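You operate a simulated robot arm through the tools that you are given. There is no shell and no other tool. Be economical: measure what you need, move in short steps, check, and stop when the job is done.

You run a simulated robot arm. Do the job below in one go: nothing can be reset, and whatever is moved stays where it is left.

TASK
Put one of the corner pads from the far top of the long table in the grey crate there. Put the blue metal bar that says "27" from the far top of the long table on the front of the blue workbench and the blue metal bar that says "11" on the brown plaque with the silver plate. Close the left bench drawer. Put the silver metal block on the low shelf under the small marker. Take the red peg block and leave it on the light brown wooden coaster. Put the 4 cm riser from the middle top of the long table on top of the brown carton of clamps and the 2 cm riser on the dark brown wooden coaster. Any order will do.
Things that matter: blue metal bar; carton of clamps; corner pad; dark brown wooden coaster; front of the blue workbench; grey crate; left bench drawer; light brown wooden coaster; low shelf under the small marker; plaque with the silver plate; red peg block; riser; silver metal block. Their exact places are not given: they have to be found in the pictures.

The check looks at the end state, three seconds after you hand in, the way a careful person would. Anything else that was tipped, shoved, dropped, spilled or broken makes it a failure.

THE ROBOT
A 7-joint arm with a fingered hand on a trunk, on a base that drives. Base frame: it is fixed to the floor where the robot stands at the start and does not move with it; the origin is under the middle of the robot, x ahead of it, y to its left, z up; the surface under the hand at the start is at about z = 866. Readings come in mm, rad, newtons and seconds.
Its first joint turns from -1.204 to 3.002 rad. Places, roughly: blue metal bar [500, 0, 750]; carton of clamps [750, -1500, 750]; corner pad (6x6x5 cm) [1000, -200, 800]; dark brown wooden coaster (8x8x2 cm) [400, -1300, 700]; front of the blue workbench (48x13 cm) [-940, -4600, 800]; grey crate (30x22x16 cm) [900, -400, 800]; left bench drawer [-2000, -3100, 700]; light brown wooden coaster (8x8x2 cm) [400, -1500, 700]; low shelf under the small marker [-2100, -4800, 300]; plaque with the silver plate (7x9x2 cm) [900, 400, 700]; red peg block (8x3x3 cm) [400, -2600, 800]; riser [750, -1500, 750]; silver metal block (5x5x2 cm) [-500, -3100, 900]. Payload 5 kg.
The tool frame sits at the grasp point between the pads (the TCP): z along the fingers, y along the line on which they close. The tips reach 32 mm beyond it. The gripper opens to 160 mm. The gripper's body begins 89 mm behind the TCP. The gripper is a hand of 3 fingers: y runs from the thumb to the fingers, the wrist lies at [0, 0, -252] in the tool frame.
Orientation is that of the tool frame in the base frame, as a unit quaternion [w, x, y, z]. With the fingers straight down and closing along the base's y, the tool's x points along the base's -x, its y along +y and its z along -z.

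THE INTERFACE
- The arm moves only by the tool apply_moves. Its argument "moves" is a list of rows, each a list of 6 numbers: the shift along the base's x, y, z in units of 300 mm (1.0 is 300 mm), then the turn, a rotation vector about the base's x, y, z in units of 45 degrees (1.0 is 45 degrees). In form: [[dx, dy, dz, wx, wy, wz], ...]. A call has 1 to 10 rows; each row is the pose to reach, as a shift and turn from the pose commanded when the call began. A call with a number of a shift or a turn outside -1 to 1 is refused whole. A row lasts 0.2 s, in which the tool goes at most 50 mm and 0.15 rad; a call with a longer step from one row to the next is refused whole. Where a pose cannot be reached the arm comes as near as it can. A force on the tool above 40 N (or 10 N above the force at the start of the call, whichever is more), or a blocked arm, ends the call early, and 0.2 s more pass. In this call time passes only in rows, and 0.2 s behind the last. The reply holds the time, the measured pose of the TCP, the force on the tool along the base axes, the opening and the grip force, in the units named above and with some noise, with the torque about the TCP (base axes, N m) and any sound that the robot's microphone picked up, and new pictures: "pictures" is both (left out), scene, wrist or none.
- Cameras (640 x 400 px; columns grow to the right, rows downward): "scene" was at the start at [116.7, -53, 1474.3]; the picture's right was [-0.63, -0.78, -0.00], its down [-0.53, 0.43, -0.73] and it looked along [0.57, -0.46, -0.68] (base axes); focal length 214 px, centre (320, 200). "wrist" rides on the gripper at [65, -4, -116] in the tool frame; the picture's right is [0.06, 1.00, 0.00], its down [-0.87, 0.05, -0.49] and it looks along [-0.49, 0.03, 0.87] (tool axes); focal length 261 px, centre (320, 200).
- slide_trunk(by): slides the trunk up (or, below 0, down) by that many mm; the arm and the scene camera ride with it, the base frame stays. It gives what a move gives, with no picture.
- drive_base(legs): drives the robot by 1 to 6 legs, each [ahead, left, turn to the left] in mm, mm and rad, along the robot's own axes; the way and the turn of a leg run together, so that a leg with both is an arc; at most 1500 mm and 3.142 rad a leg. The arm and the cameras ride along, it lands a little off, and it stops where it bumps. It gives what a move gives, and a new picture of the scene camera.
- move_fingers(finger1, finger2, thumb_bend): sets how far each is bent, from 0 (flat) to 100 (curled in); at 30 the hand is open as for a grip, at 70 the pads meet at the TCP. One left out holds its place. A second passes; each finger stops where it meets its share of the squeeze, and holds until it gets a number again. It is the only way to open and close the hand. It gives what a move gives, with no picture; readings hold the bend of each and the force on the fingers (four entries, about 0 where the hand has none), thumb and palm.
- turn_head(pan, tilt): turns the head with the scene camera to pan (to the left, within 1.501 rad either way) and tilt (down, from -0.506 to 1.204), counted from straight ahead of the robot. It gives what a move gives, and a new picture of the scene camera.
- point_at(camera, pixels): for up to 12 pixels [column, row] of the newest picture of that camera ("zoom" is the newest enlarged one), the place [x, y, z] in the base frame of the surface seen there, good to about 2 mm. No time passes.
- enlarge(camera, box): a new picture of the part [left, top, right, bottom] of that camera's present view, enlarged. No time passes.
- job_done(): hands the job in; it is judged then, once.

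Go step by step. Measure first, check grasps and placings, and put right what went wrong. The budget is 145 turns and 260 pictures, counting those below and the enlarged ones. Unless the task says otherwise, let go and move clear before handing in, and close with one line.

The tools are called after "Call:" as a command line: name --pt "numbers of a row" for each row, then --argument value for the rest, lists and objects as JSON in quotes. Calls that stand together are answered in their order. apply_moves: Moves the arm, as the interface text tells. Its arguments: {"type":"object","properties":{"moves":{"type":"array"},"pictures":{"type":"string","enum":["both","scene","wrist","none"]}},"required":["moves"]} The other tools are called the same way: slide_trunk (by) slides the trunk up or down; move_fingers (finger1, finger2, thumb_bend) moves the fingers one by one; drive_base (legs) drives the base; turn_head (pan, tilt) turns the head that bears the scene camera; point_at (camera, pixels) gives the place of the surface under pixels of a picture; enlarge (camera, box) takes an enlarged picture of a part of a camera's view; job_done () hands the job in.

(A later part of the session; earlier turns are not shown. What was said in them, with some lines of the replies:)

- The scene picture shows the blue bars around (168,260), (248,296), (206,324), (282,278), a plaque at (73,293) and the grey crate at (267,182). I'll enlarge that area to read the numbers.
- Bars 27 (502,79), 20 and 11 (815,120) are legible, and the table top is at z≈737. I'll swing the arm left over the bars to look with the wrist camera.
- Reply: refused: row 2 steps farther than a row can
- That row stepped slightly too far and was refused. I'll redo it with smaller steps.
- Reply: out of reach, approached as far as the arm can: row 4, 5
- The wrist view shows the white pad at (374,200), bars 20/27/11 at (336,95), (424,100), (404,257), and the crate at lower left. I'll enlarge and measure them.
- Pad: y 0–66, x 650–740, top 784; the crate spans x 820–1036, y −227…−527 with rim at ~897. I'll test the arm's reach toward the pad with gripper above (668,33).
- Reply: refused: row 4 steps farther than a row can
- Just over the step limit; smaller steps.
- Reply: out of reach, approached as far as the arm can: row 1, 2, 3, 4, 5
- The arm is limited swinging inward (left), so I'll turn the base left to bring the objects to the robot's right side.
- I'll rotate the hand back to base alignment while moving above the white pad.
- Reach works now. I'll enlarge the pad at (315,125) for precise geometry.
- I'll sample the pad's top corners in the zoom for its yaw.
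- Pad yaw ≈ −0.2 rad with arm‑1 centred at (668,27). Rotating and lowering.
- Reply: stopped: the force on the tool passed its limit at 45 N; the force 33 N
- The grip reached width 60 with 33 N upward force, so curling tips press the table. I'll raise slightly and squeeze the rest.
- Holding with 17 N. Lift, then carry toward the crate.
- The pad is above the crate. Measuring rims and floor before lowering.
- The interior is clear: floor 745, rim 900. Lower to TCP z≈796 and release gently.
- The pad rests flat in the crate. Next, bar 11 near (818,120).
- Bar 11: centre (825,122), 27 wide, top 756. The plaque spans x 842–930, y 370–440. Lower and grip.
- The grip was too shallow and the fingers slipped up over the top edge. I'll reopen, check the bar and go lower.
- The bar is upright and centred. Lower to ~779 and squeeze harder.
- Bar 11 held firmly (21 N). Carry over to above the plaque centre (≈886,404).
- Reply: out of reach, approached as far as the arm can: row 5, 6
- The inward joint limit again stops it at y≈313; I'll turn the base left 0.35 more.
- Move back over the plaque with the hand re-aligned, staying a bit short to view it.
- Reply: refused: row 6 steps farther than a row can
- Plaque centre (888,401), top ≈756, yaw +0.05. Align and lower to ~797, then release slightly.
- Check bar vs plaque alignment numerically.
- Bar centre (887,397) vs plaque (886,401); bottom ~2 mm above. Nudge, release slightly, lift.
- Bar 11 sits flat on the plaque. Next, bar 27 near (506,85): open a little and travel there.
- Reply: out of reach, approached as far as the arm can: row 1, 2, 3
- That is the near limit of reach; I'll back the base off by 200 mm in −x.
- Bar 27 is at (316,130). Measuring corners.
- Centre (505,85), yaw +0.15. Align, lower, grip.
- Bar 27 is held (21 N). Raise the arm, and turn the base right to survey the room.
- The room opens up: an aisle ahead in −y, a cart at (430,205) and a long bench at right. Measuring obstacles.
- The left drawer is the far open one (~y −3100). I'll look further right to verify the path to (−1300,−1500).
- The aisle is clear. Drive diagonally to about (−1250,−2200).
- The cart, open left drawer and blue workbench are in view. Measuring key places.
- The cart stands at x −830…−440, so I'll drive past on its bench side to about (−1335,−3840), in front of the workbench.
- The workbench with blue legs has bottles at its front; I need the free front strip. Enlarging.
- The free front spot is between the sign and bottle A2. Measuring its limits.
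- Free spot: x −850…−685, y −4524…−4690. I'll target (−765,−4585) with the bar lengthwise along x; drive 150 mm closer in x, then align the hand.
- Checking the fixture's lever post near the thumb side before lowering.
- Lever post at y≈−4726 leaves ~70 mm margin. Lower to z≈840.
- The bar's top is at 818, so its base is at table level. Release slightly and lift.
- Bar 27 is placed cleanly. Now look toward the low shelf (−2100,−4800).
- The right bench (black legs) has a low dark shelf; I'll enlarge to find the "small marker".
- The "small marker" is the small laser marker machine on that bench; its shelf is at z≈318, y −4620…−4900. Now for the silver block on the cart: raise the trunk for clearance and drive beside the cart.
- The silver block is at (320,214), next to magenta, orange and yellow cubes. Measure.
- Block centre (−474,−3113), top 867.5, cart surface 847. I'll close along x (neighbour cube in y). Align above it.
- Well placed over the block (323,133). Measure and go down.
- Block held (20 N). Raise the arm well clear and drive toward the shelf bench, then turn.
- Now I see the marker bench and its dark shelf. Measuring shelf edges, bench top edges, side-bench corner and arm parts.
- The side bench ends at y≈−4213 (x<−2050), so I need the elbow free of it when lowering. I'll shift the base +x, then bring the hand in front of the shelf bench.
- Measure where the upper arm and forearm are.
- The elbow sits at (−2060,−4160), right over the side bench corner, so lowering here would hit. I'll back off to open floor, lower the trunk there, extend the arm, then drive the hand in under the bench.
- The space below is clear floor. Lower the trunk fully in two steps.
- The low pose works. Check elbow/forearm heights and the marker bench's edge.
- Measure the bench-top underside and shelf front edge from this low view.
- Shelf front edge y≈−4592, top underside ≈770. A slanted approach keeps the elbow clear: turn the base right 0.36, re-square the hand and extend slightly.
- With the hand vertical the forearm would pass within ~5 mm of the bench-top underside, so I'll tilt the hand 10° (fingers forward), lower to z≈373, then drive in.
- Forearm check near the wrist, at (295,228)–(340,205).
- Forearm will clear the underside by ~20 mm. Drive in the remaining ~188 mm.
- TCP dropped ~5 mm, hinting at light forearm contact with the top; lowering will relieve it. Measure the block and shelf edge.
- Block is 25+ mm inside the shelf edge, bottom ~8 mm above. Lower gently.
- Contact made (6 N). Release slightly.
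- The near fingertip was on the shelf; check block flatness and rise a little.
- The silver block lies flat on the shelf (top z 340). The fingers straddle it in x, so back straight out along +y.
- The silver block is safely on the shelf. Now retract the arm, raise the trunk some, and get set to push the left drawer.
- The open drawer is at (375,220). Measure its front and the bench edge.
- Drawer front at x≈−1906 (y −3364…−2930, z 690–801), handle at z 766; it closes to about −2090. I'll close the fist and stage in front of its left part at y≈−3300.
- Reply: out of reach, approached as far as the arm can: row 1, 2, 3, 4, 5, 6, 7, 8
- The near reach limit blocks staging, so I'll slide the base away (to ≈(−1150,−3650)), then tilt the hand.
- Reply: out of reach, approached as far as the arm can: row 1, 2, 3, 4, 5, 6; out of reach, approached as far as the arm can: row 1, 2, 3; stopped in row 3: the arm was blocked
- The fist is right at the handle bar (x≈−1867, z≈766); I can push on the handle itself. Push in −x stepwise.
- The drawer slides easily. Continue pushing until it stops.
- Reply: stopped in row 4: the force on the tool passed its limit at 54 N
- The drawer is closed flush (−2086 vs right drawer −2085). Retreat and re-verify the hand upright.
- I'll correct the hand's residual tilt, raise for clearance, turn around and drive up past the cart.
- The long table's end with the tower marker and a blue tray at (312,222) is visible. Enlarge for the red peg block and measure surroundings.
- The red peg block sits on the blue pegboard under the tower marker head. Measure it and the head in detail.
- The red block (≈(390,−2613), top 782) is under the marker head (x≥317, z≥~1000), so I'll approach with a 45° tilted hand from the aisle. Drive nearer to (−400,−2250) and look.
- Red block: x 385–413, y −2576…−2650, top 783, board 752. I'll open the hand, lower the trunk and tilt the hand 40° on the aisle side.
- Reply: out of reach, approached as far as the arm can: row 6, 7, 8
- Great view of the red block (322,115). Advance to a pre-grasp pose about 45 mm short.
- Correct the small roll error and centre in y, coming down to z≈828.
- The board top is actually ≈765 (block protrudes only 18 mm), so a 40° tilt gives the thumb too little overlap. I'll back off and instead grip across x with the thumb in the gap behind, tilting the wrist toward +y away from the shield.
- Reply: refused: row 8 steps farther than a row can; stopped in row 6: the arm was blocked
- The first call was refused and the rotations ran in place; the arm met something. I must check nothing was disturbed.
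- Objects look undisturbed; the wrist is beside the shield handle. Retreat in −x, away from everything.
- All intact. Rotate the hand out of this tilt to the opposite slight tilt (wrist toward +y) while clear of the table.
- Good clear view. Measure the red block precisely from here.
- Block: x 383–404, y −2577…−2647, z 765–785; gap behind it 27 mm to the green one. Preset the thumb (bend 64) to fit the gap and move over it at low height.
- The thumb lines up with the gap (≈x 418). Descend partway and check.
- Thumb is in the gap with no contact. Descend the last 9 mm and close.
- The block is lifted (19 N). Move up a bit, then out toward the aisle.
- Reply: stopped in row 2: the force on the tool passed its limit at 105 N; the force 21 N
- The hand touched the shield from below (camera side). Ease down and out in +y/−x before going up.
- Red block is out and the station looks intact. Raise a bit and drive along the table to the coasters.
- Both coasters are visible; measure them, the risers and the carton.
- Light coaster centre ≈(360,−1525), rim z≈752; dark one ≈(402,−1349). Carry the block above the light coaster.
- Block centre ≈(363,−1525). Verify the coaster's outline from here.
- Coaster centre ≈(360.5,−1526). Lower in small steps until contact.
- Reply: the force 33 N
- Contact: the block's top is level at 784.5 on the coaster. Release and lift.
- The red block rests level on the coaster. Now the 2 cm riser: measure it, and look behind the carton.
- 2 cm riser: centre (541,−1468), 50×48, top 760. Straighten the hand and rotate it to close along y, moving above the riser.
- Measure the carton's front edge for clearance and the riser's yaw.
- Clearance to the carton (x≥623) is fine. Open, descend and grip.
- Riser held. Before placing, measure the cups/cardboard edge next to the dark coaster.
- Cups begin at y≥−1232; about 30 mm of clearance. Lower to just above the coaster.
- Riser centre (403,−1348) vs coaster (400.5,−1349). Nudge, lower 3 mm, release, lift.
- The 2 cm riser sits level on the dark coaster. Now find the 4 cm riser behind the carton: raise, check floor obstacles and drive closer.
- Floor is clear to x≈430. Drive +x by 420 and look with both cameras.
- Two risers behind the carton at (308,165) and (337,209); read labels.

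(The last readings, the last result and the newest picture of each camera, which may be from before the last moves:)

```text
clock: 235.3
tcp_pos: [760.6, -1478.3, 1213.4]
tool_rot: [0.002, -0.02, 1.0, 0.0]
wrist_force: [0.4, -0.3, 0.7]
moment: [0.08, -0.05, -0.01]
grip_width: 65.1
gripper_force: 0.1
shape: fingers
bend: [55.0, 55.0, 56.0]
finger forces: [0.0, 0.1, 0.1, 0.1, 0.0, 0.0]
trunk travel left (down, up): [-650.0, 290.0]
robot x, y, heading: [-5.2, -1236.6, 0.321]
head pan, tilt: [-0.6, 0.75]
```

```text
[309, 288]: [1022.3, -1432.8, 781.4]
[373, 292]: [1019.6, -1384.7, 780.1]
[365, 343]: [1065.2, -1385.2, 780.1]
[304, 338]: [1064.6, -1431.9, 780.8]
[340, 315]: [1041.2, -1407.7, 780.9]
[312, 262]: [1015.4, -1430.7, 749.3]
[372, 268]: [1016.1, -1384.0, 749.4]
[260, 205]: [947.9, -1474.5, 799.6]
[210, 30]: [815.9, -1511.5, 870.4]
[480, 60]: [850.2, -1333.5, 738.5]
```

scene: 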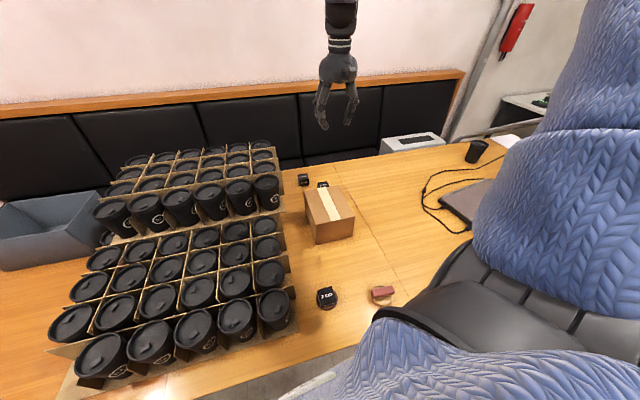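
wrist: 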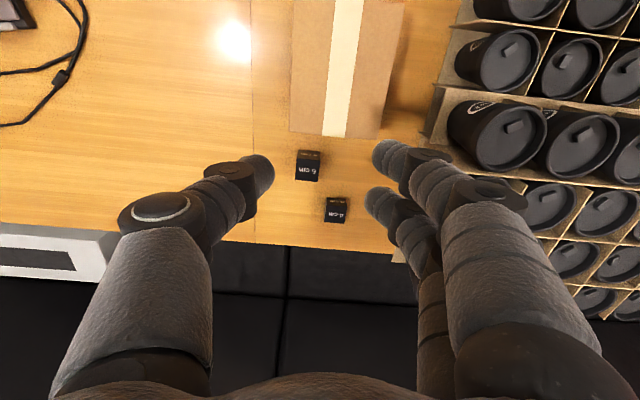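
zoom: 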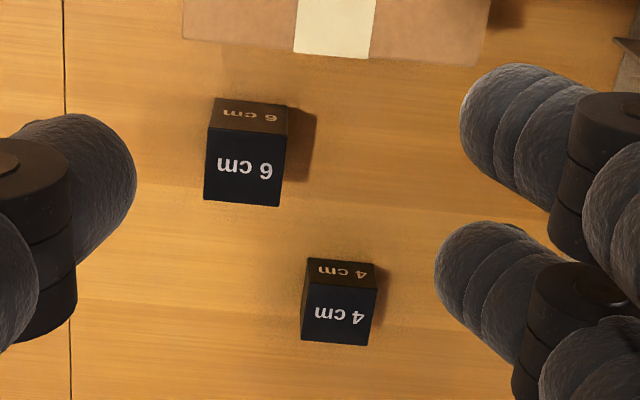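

4 cm riser: centre (1041,−1408), 50×50, top 780; it's 1060 mm away, so I'll tilt the hand 25° forward to extend reach. First look for the backrest clearance and move in.

Call:
move_fingers --finger1 47 --finger2 47 --thumb_bend 47

Call:
point_at --camera "scene" --pixels '[[330, 140], [330, 108], [330, 80], [345, 145], [275, 190]]'

Call:
apply_moves --pt "0.1 0.03 -0.08 0 -0.1 0" --pt "0.2 0.06 -0.16 0 -0.2 0" --pt "0.3 0.1 -0.24 0 -0.3 0" --pt "0.4 0.14 -0.32 0 -0.4 0" --pt "0.5 0.18 -0.4 0 -0.48 0" --pt "0.6 0.21 -0.48 0 -0.556 0" --pt "0.7 0.233 -0.58 0 -0.556 0" --pt "0.78 0.233 -0.7 0 -0.556 0" --pictures "both"

```text
clock: 236.3
tcp_pos: [761.0, -1473.8, 1211.9]
tool_rot: [0.001, -0.02, 1.0, -0.001]
wrist_force: [0.2, -0.2, -0.4]
moment: [-0.03, -0.01, -0.03]
grip_width: 98.7
gripper_force: 0.1
shape: fingers
bend: [47.0, 47.0, 47.0]
finger forces: [0.0, 0.1, 0.0, 0.1, 0.1, 0.0]
trunk travel left (down, up): [-650.0, 290.0]
robot x, y, heading: [-8.1, -1234.1, 0.323]
head pan, tilt: [-0.6, 0.75]
```

```text
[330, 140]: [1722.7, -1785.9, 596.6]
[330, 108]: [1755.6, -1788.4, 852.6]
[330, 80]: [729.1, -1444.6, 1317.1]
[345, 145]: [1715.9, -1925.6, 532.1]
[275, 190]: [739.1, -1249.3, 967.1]
```

```text
clock: 238.1
tcp_pos: [998.0, -1406.5, 996.5]
tool_rot: [0.216, -0.019, 0.976, -0.004]
wrist_force: [1.1, -0.3, -0.1]
moment: [0.01, -0.01, -0.01]
grip_width: 99.0
gripper_force: 0.0
shape: fingers
bend: [47.0, 47.0, 47.0]
finger forces: [0.0, 0.1, 0.2, 0.0, 0.0, 0.1]
trunk travel left (down, up): [-650.0, 290.0]
robot x, y, heading: [-6.9, -1233.1, 0.327]
head pan, tilt: [-0.6, 0.75]
```

scene: 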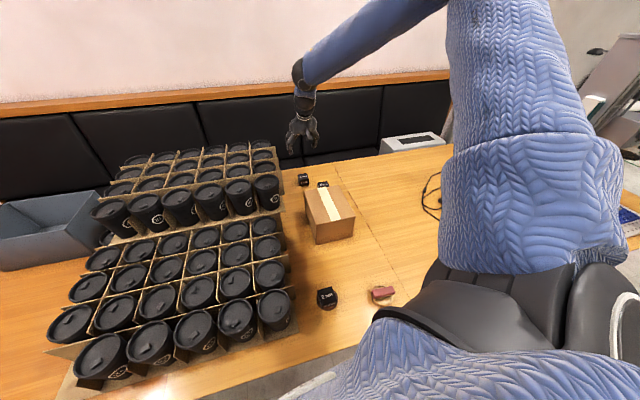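
wrist: 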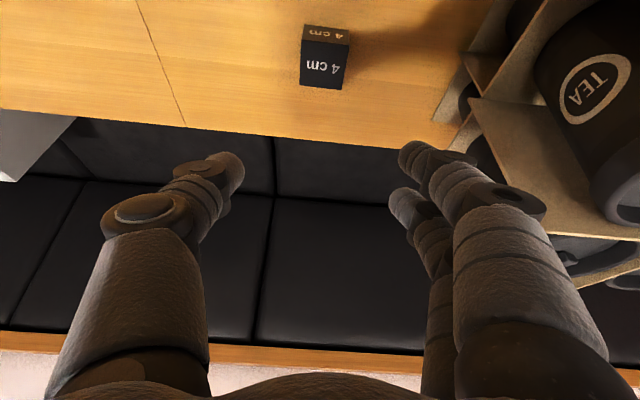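

Backrest is far. Check the cardboard edge at (465,85) before descending.

Call:
point_at --camera "wrist" --pixels '[[470, 60], [440, 118], [475, 105], [460, 90], [304, 42], [348, 44], [342, 87], [302, 84], [538, 60]]'

```text
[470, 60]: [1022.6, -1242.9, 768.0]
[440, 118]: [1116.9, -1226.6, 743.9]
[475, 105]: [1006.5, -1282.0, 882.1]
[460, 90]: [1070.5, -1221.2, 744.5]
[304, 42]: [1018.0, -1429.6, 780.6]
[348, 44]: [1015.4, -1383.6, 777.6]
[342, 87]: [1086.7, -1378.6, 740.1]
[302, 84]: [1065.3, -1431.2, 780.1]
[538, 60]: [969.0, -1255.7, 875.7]
```

Clearance ≈40 mm. Descend to the riser and grip.

Call:
apply_moves --pt "0.02 -0.003 -0.15 0 0 0" --pt "0.04 -0.005 -0.3 0 0 0" --pt "0.06 -0.005 -0.45 0 0 0" --pt "0.08 -0.005 -0.6 0 0 0" --pt "0.093 -0.005 -0.682 0 0 0" --pictures "wrist"

```text
clock: 239.3
tcp_pos: [1024.0, -1405.6, 793.4]
tool_rot: [0.218, -0.02, 0.976, -0.005]
wrist_force: [0.0, 0.5, 0.6]
moment: [-0.05, -0.05, -0.01]
grip_width: 98.8
gripper_force: 0.0
shape: fingers
bend: [47.0, 47.0, 47.0]
finger forces: [0.0, 0.0, 0.0, 0.0, 0.0, 0.1]
trunk travel left (down, up): [-650.0, 290.0]
robot x, y, heading: [-7.2, -1232.7, 0.33]
head pan, tilt: [-0.6, 0.75]
```

wrist: 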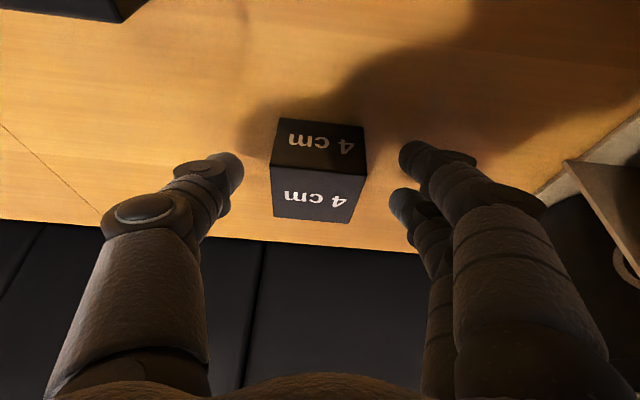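

Call:
move_fingers --finger1 70 --finger2 70 --thumb_bend 70

Call:
apply_moves --pt "0 0 0.03 0 0 0" --pt "0 0 0.15 0 0 0" --pt "0 0 0.3 0 0 0" --pt "0 0 0.45 0 0 0" --pt "0 0 0.55 0 0 0" --pictures "wrist"

```text
clock: 240.3
tcp_pos: [1023.5, -1407.7, 793.9]
tool_rot: [0.217, -0.02, 0.976, -0.005]
wrist_force: [0.5, 0.1, 0.1]
moment: [0.02, 0.04, 0.02]
grip_width: 56.0
gripper_force: 20.9
shape: fingers
bend: [59.0, 59.0, 63.0]
finger forces: [10.8, 10.8, 0.1, 0.0, 21.4, 0.0]
trunk travel left (down, up): [-650.0, 290.0]
robot x, y, heading: [-5.5, -1234.3, 0.324]
head pan, tilt: [-0.6, 0.75]
```

```text
clock: 241.5
tcp_pos: [1022.9, -1409.1, 956.8]
tool_rot: [0.216, -0.02, 0.976, -0.006]
wrist_force: [0.4, 0.4, -2.2]
moment: [0.02, 0.05, -0.02]
grip_width: 56.0
gripper_force: 21.6
shape: fingers
bend: [59.0, 59.0, 63.0]
finger forces: [10.8, 10.8, 0.1, 0.0, 21.5, 0.0]
trunk travel left (down, up): [-650.0, 290.0]
robot x, y, heading: [-8.0, -1237.1, 0.328]
head pan, tilt: [-0.6, 0.75]
```

wrist: 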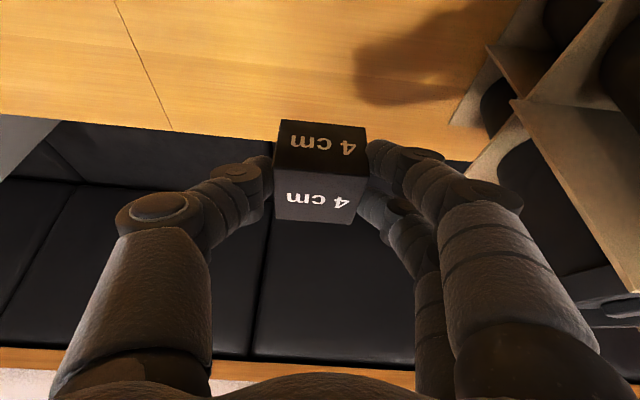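

Held firmly. Carry it back over the carton (aim riser centre ≈(750,−1447)).

Call:
apply_moves --pt "-0.05 -0.01 0.07 0 0 0" --pt "-0.2 -0.03 0.09 0 0 0" --pt "-0.36 -0.05 0.09 0 0 0" --pt "-0.52 -0.07 0.09 0 0 0" --pt "-0.68 -0.09 0.09 0 0 0" --pt "-0.84 -0.11 0.09 0 0 0" --pt "-0.967 -0.13 0.09 0 0 0" --pictures "both"

Call:
point_at --camera "wrist" --pixels '[[283, 175], [358, 178], [350, 220], [280, 217], [285, 125], [360, 135], [320, 80]]'

```text
clock: 243.1
tcp_pos: [734.5, -1445.3, 988.3]
tool_rot: [0.218, -0.019, 0.976, -0.004]
wrist_force: [-0.1, 0.1, -2.1]
moment: [0.0, 0.05, 0.02]
grip_width: 56.0
gripper_force: 21.6
shape: fingers
bend: [59.0, 59.0, 63.0]
finger forces: [10.8, 10.6, 0.0, 0.0, 21.4, 0.0]
trunk travel left (down, up): [-650.0, 290.0]
robot x, y, heading: [-4.6, -1238.1, 0.323]
head pan, tilt: [-0.6, 0.75]
```

scene: 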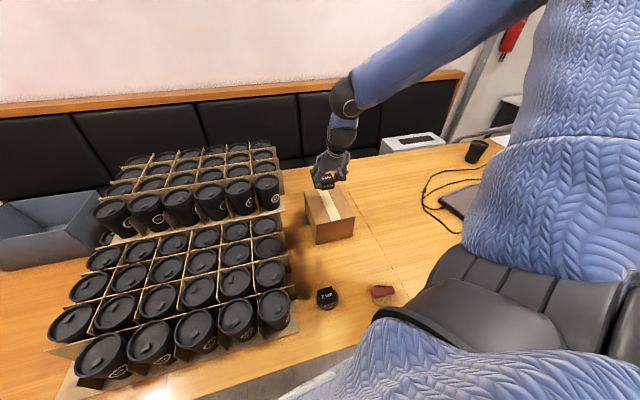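
wrist: 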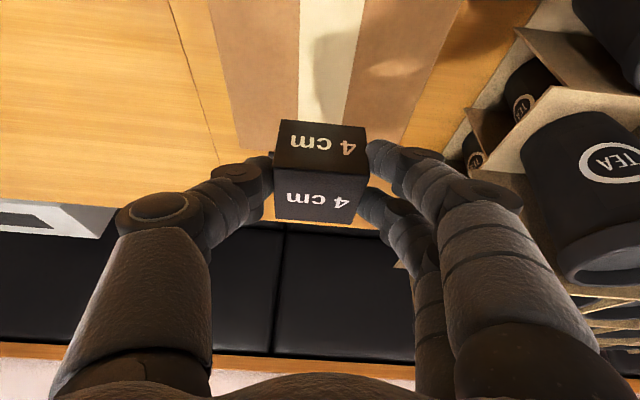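

```text
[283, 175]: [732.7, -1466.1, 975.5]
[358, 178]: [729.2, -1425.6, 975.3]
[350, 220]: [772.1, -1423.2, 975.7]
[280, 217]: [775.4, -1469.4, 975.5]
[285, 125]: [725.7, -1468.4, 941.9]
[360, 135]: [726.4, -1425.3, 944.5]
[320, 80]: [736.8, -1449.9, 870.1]
```

The riser is level (bottom ≈934.5) over the carton (870). Lower 63 mm and release.

Call:
apply_moves --pt "-0.01 0 -0.1 0 0 0" --pt "-0.02 0 -0.17 0 0 0" --pt "-0.02 0 -0.208 0 0 0" --pictures "wrist"

Call:
point_at --camera "wrist" --pixels '[[283, 175], [358, 178], [350, 220], [320, 105], [285, 125]]'

```text
clock: 243.9
tcp_pos: [726.3, -1446.4, 923.6]
tool_rot: [0.217, -0.02, 0.976, -0.004]
wrist_force: [-0.6, -0.4, -2.8]
moment: [0.02, 0.04, -0.01]
grip_width: 55.8
gripper_force: 21.3
shape: fingers
bend: [59.0, 59.0, 63.0]
finger forces: [10.7, 10.7, 0.1, 0.1, 21.5, 0.1]
trunk travel left (down, up): [-650.0, 290.0]
robot x, y, heading: [-5.7, -1236.2, 0.328]
head pan, tilt: [-0.6, 0.75]
```

wrist: 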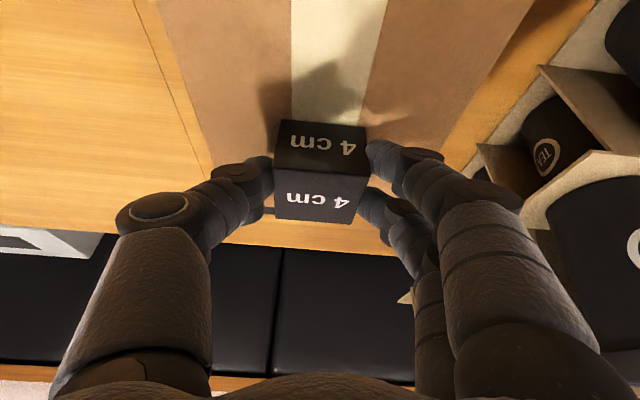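

```text
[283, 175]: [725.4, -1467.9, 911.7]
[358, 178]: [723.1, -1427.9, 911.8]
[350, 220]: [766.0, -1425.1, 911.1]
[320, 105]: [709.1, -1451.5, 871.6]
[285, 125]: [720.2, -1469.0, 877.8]
```

Bottom ≈870.5, on the carton. Release and retreat upward.

Call:
move_fingers --finger1 54 --finger2 54 --thumb_bend 56

Call:
apply_moves --pt "-0.01 0 0.03 0 0 0" --pt "-0.03 0 0.15 0 0 0" --pt "-0.05 0 0.3 0 0 0" --pt "-0.05 0 0.45 0 0 0" --pt "-0.05 0 0.6 0 0 0" --pictures "both"

Call:
enlarge --camera "scene" --box '[230, 140, 430, 330]'

```text
clock: 244.9
tcp_pos: [727.8, -1447.7, 925.1]
tool_rot: [0.217, -0.02, 0.976, -0.004]
wrist_force: [-0.2, 1.0, -0.3]
moment: [0.0, -0.01, 0.02]
grip_width: 66.6
gripper_force: 0.1
shape: fingers
bend: [54.0, 54.0, 56.0]
finger forces: [0.1, 0.0, 0.0, 0.1, 0.0, 0.0]
trunk travel left (down, up): [-650.0, 290.0]
robot x, y, heading: [-7.5, -1234.3, 0.33]
head pan, tilt: [-0.6, 0.75]
```

```text
clock: 246.1
tcp_pos: [709.1, -1446.9, 1106.9]
tool_rot: [0.217, -0.02, 0.976, -0.005]
wrist_force: [-0.7, -0.5, 0.3]
moment: [-0.01, -0.02, 0.0]
grip_width: 67.0
gripper_force: 0.0
shape: fingers
bend: [54.0, 54.0, 56.0]
finger forces: [0.1, 0.0, 0.1, 0.0, 0.1, 0.0]
trunk travel left (down, up): [-650.0, 290.0]
robot x, y, heading: [-7.1, -1236.6, 0.325]
head pan, tilt: [-0.6, 0.75]
```

scene: 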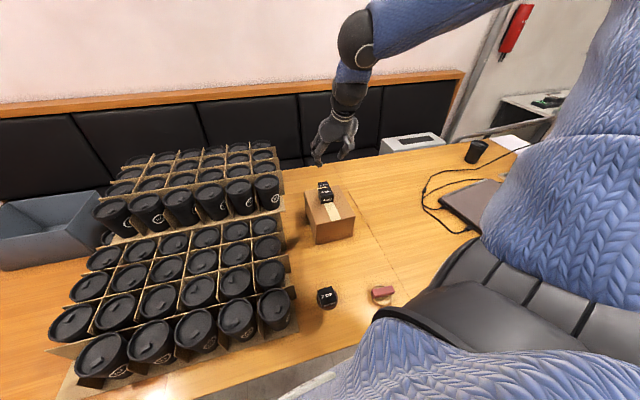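
wrist: 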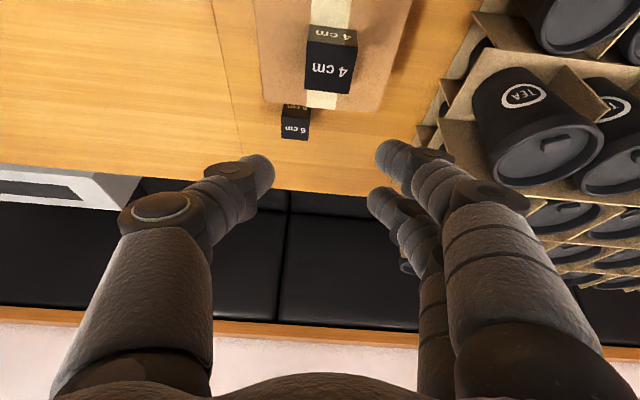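

```text
2.11 times, centred on (330, 235) of scene
```

zoom: 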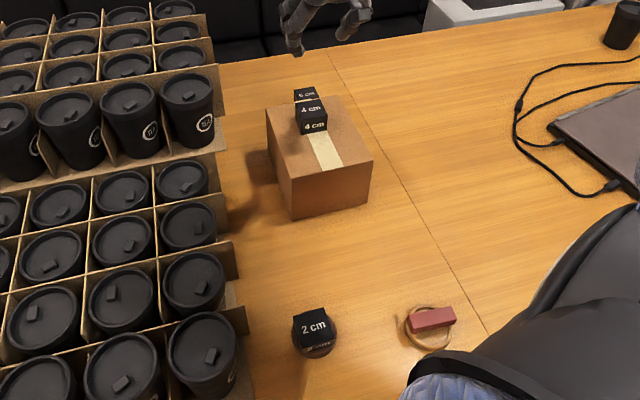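

All items are placed. One last check that the tower station (bumped shield) is unmoved.

Call:
turn_head --pan -1.35 --tilt 0.5

Call:
enlarge --camera "scene" --box '[120, 60, 400, 260]'

```text
clock: 247.2
tcp_pos: [710.8, -1447.9, 1105.0]
tool_rot: [0.216, -0.02, 0.976, -0.006]
wrist_force: [-0.8, 0.2, -0.1]
moment: [0.01, 0.0, 0.01]
grip_width: 66.7
gripper_force: 0.0
shape: fingers
bend: [54.0, 54.0, 56.0]
finger forces: [0.1, 0.0, 0.0, 0.1, 0.0, 0.0]
trunk travel left (down, up): [-650.0, 290.0]
robot x, y, heading: [-7.6, -1236.3, 0.324]
head pan, tilt: [-1.349, 0.499]
```

scene: 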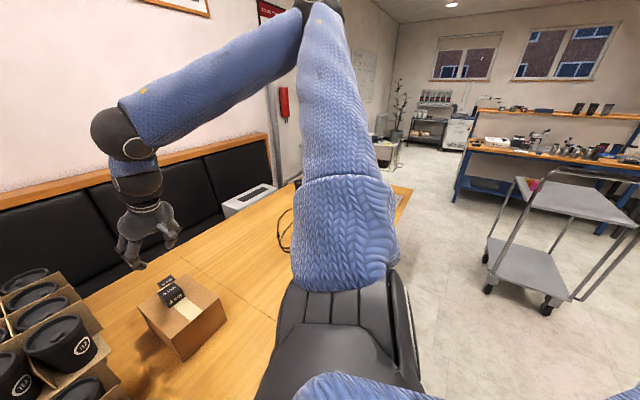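

```text
2.00 times, centred on (260, 160) of scene
```

zoom: 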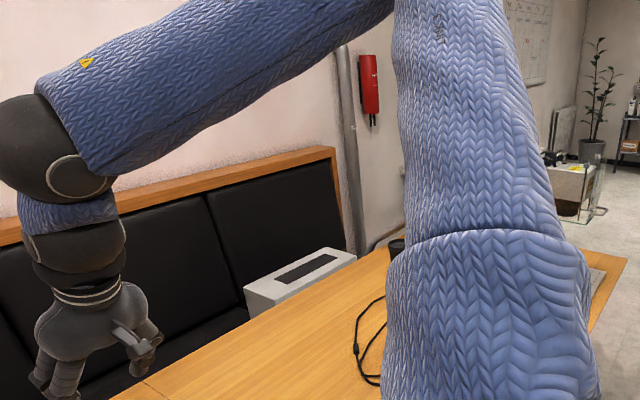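

The arm hides it; back up and turn left to get a view.

Call:
drive_base --legs '[[-398, 133, 0], [0, 0, 0.7]]'

Call:
turn_head --pan -1.5 --tilt 0.45

```text
clock: 251.6
tcp_pos: [263.8, -958.4, 1105.0]
tool_rot: [0.206, -0.34, 0.915, 0.067]
wrist_force: [0.5, 0.4, -0.3]
moment: [-0.02, -0.04, -0.01]
grip_width: 67.0
gripper_force: 0.1
shape: fingers
bend: [54.0, 54.0, 56.0]
finger forces: [0.0, 0.0, 0.0, 0.1, 0.0, 0.0]
trunk travel left (down, up): [-650.0, 290.0]
robot x, y, heading: [-429.5, -1238.9, 0.995]
head pan, tilt: [-1.349, 0.499]
```

scene: 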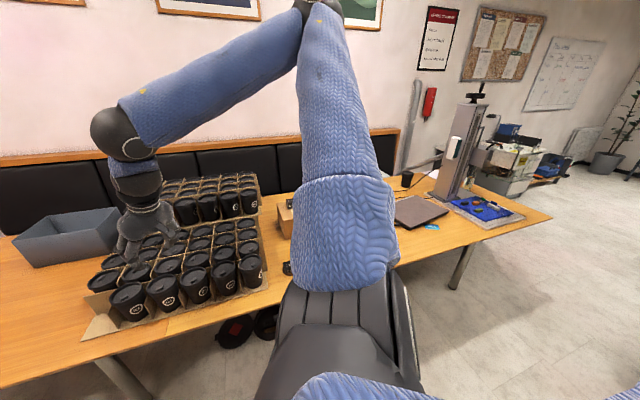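

```text
clock: 252.3
tcp_pos: [264.4, -958.8, 1105.1]
tool_rot: [0.207, -0.341, 0.914, 0.068]
wrist_force: [-0.6, 0.3, -0.7]
moment: [-0.01, 0.01, 0.0]
grip_width: 67.3
gripper_force: 0.0
shape: fingers
bend: [54.0, 54.0, 56.0]
finger forces: [0.0, 0.0, 0.0, 0.0, 0.0, 0.1]
trunk travel left (down, up): [-650.0, 290.0]
robot x, y, heading: [-425.4, -1240.7, 0.997]
head pan, tilt: [-1.499, 0.45]
```

scene: 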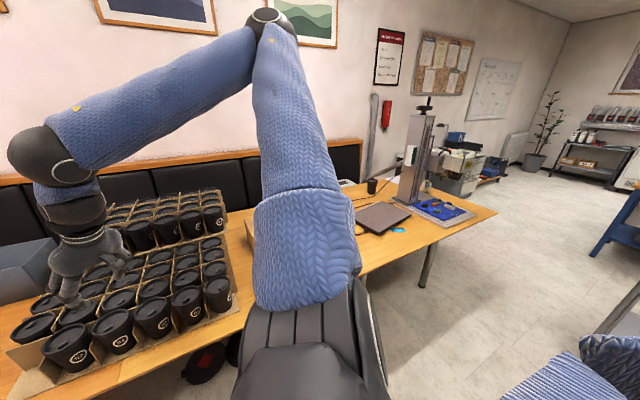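

Call:
enlarge --camera "scene" --box '[380, 110, 500, 240]'

Call:
point_at --camera "zoom" --pixels '[[290, 345], [310, 350], [330, 350], [260, 350], [300, 330]]'

```text
3.08 times, centred on (440, 175) of scene
```

zoom: 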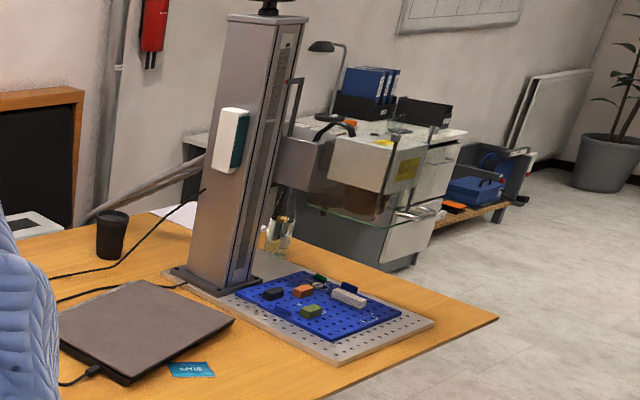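

```text
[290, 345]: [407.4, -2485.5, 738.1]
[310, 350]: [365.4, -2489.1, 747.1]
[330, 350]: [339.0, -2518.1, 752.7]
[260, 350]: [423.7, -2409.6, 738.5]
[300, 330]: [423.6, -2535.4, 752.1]
```

The tower station is intact: blocks, shield and board are all in place. Every item is placed, the gripper is empty and the hand is clear, so I'm handing in.

Call:
job_done

```text
The job is handed in.
```

I handed the job in with every task done and checked in the camera views; the result of the judging isn't known yet. The hand bumped the tower marker's shield once while lifting out the red block (about 105 N), but a later look showed the tower, board and other blocks still in place.
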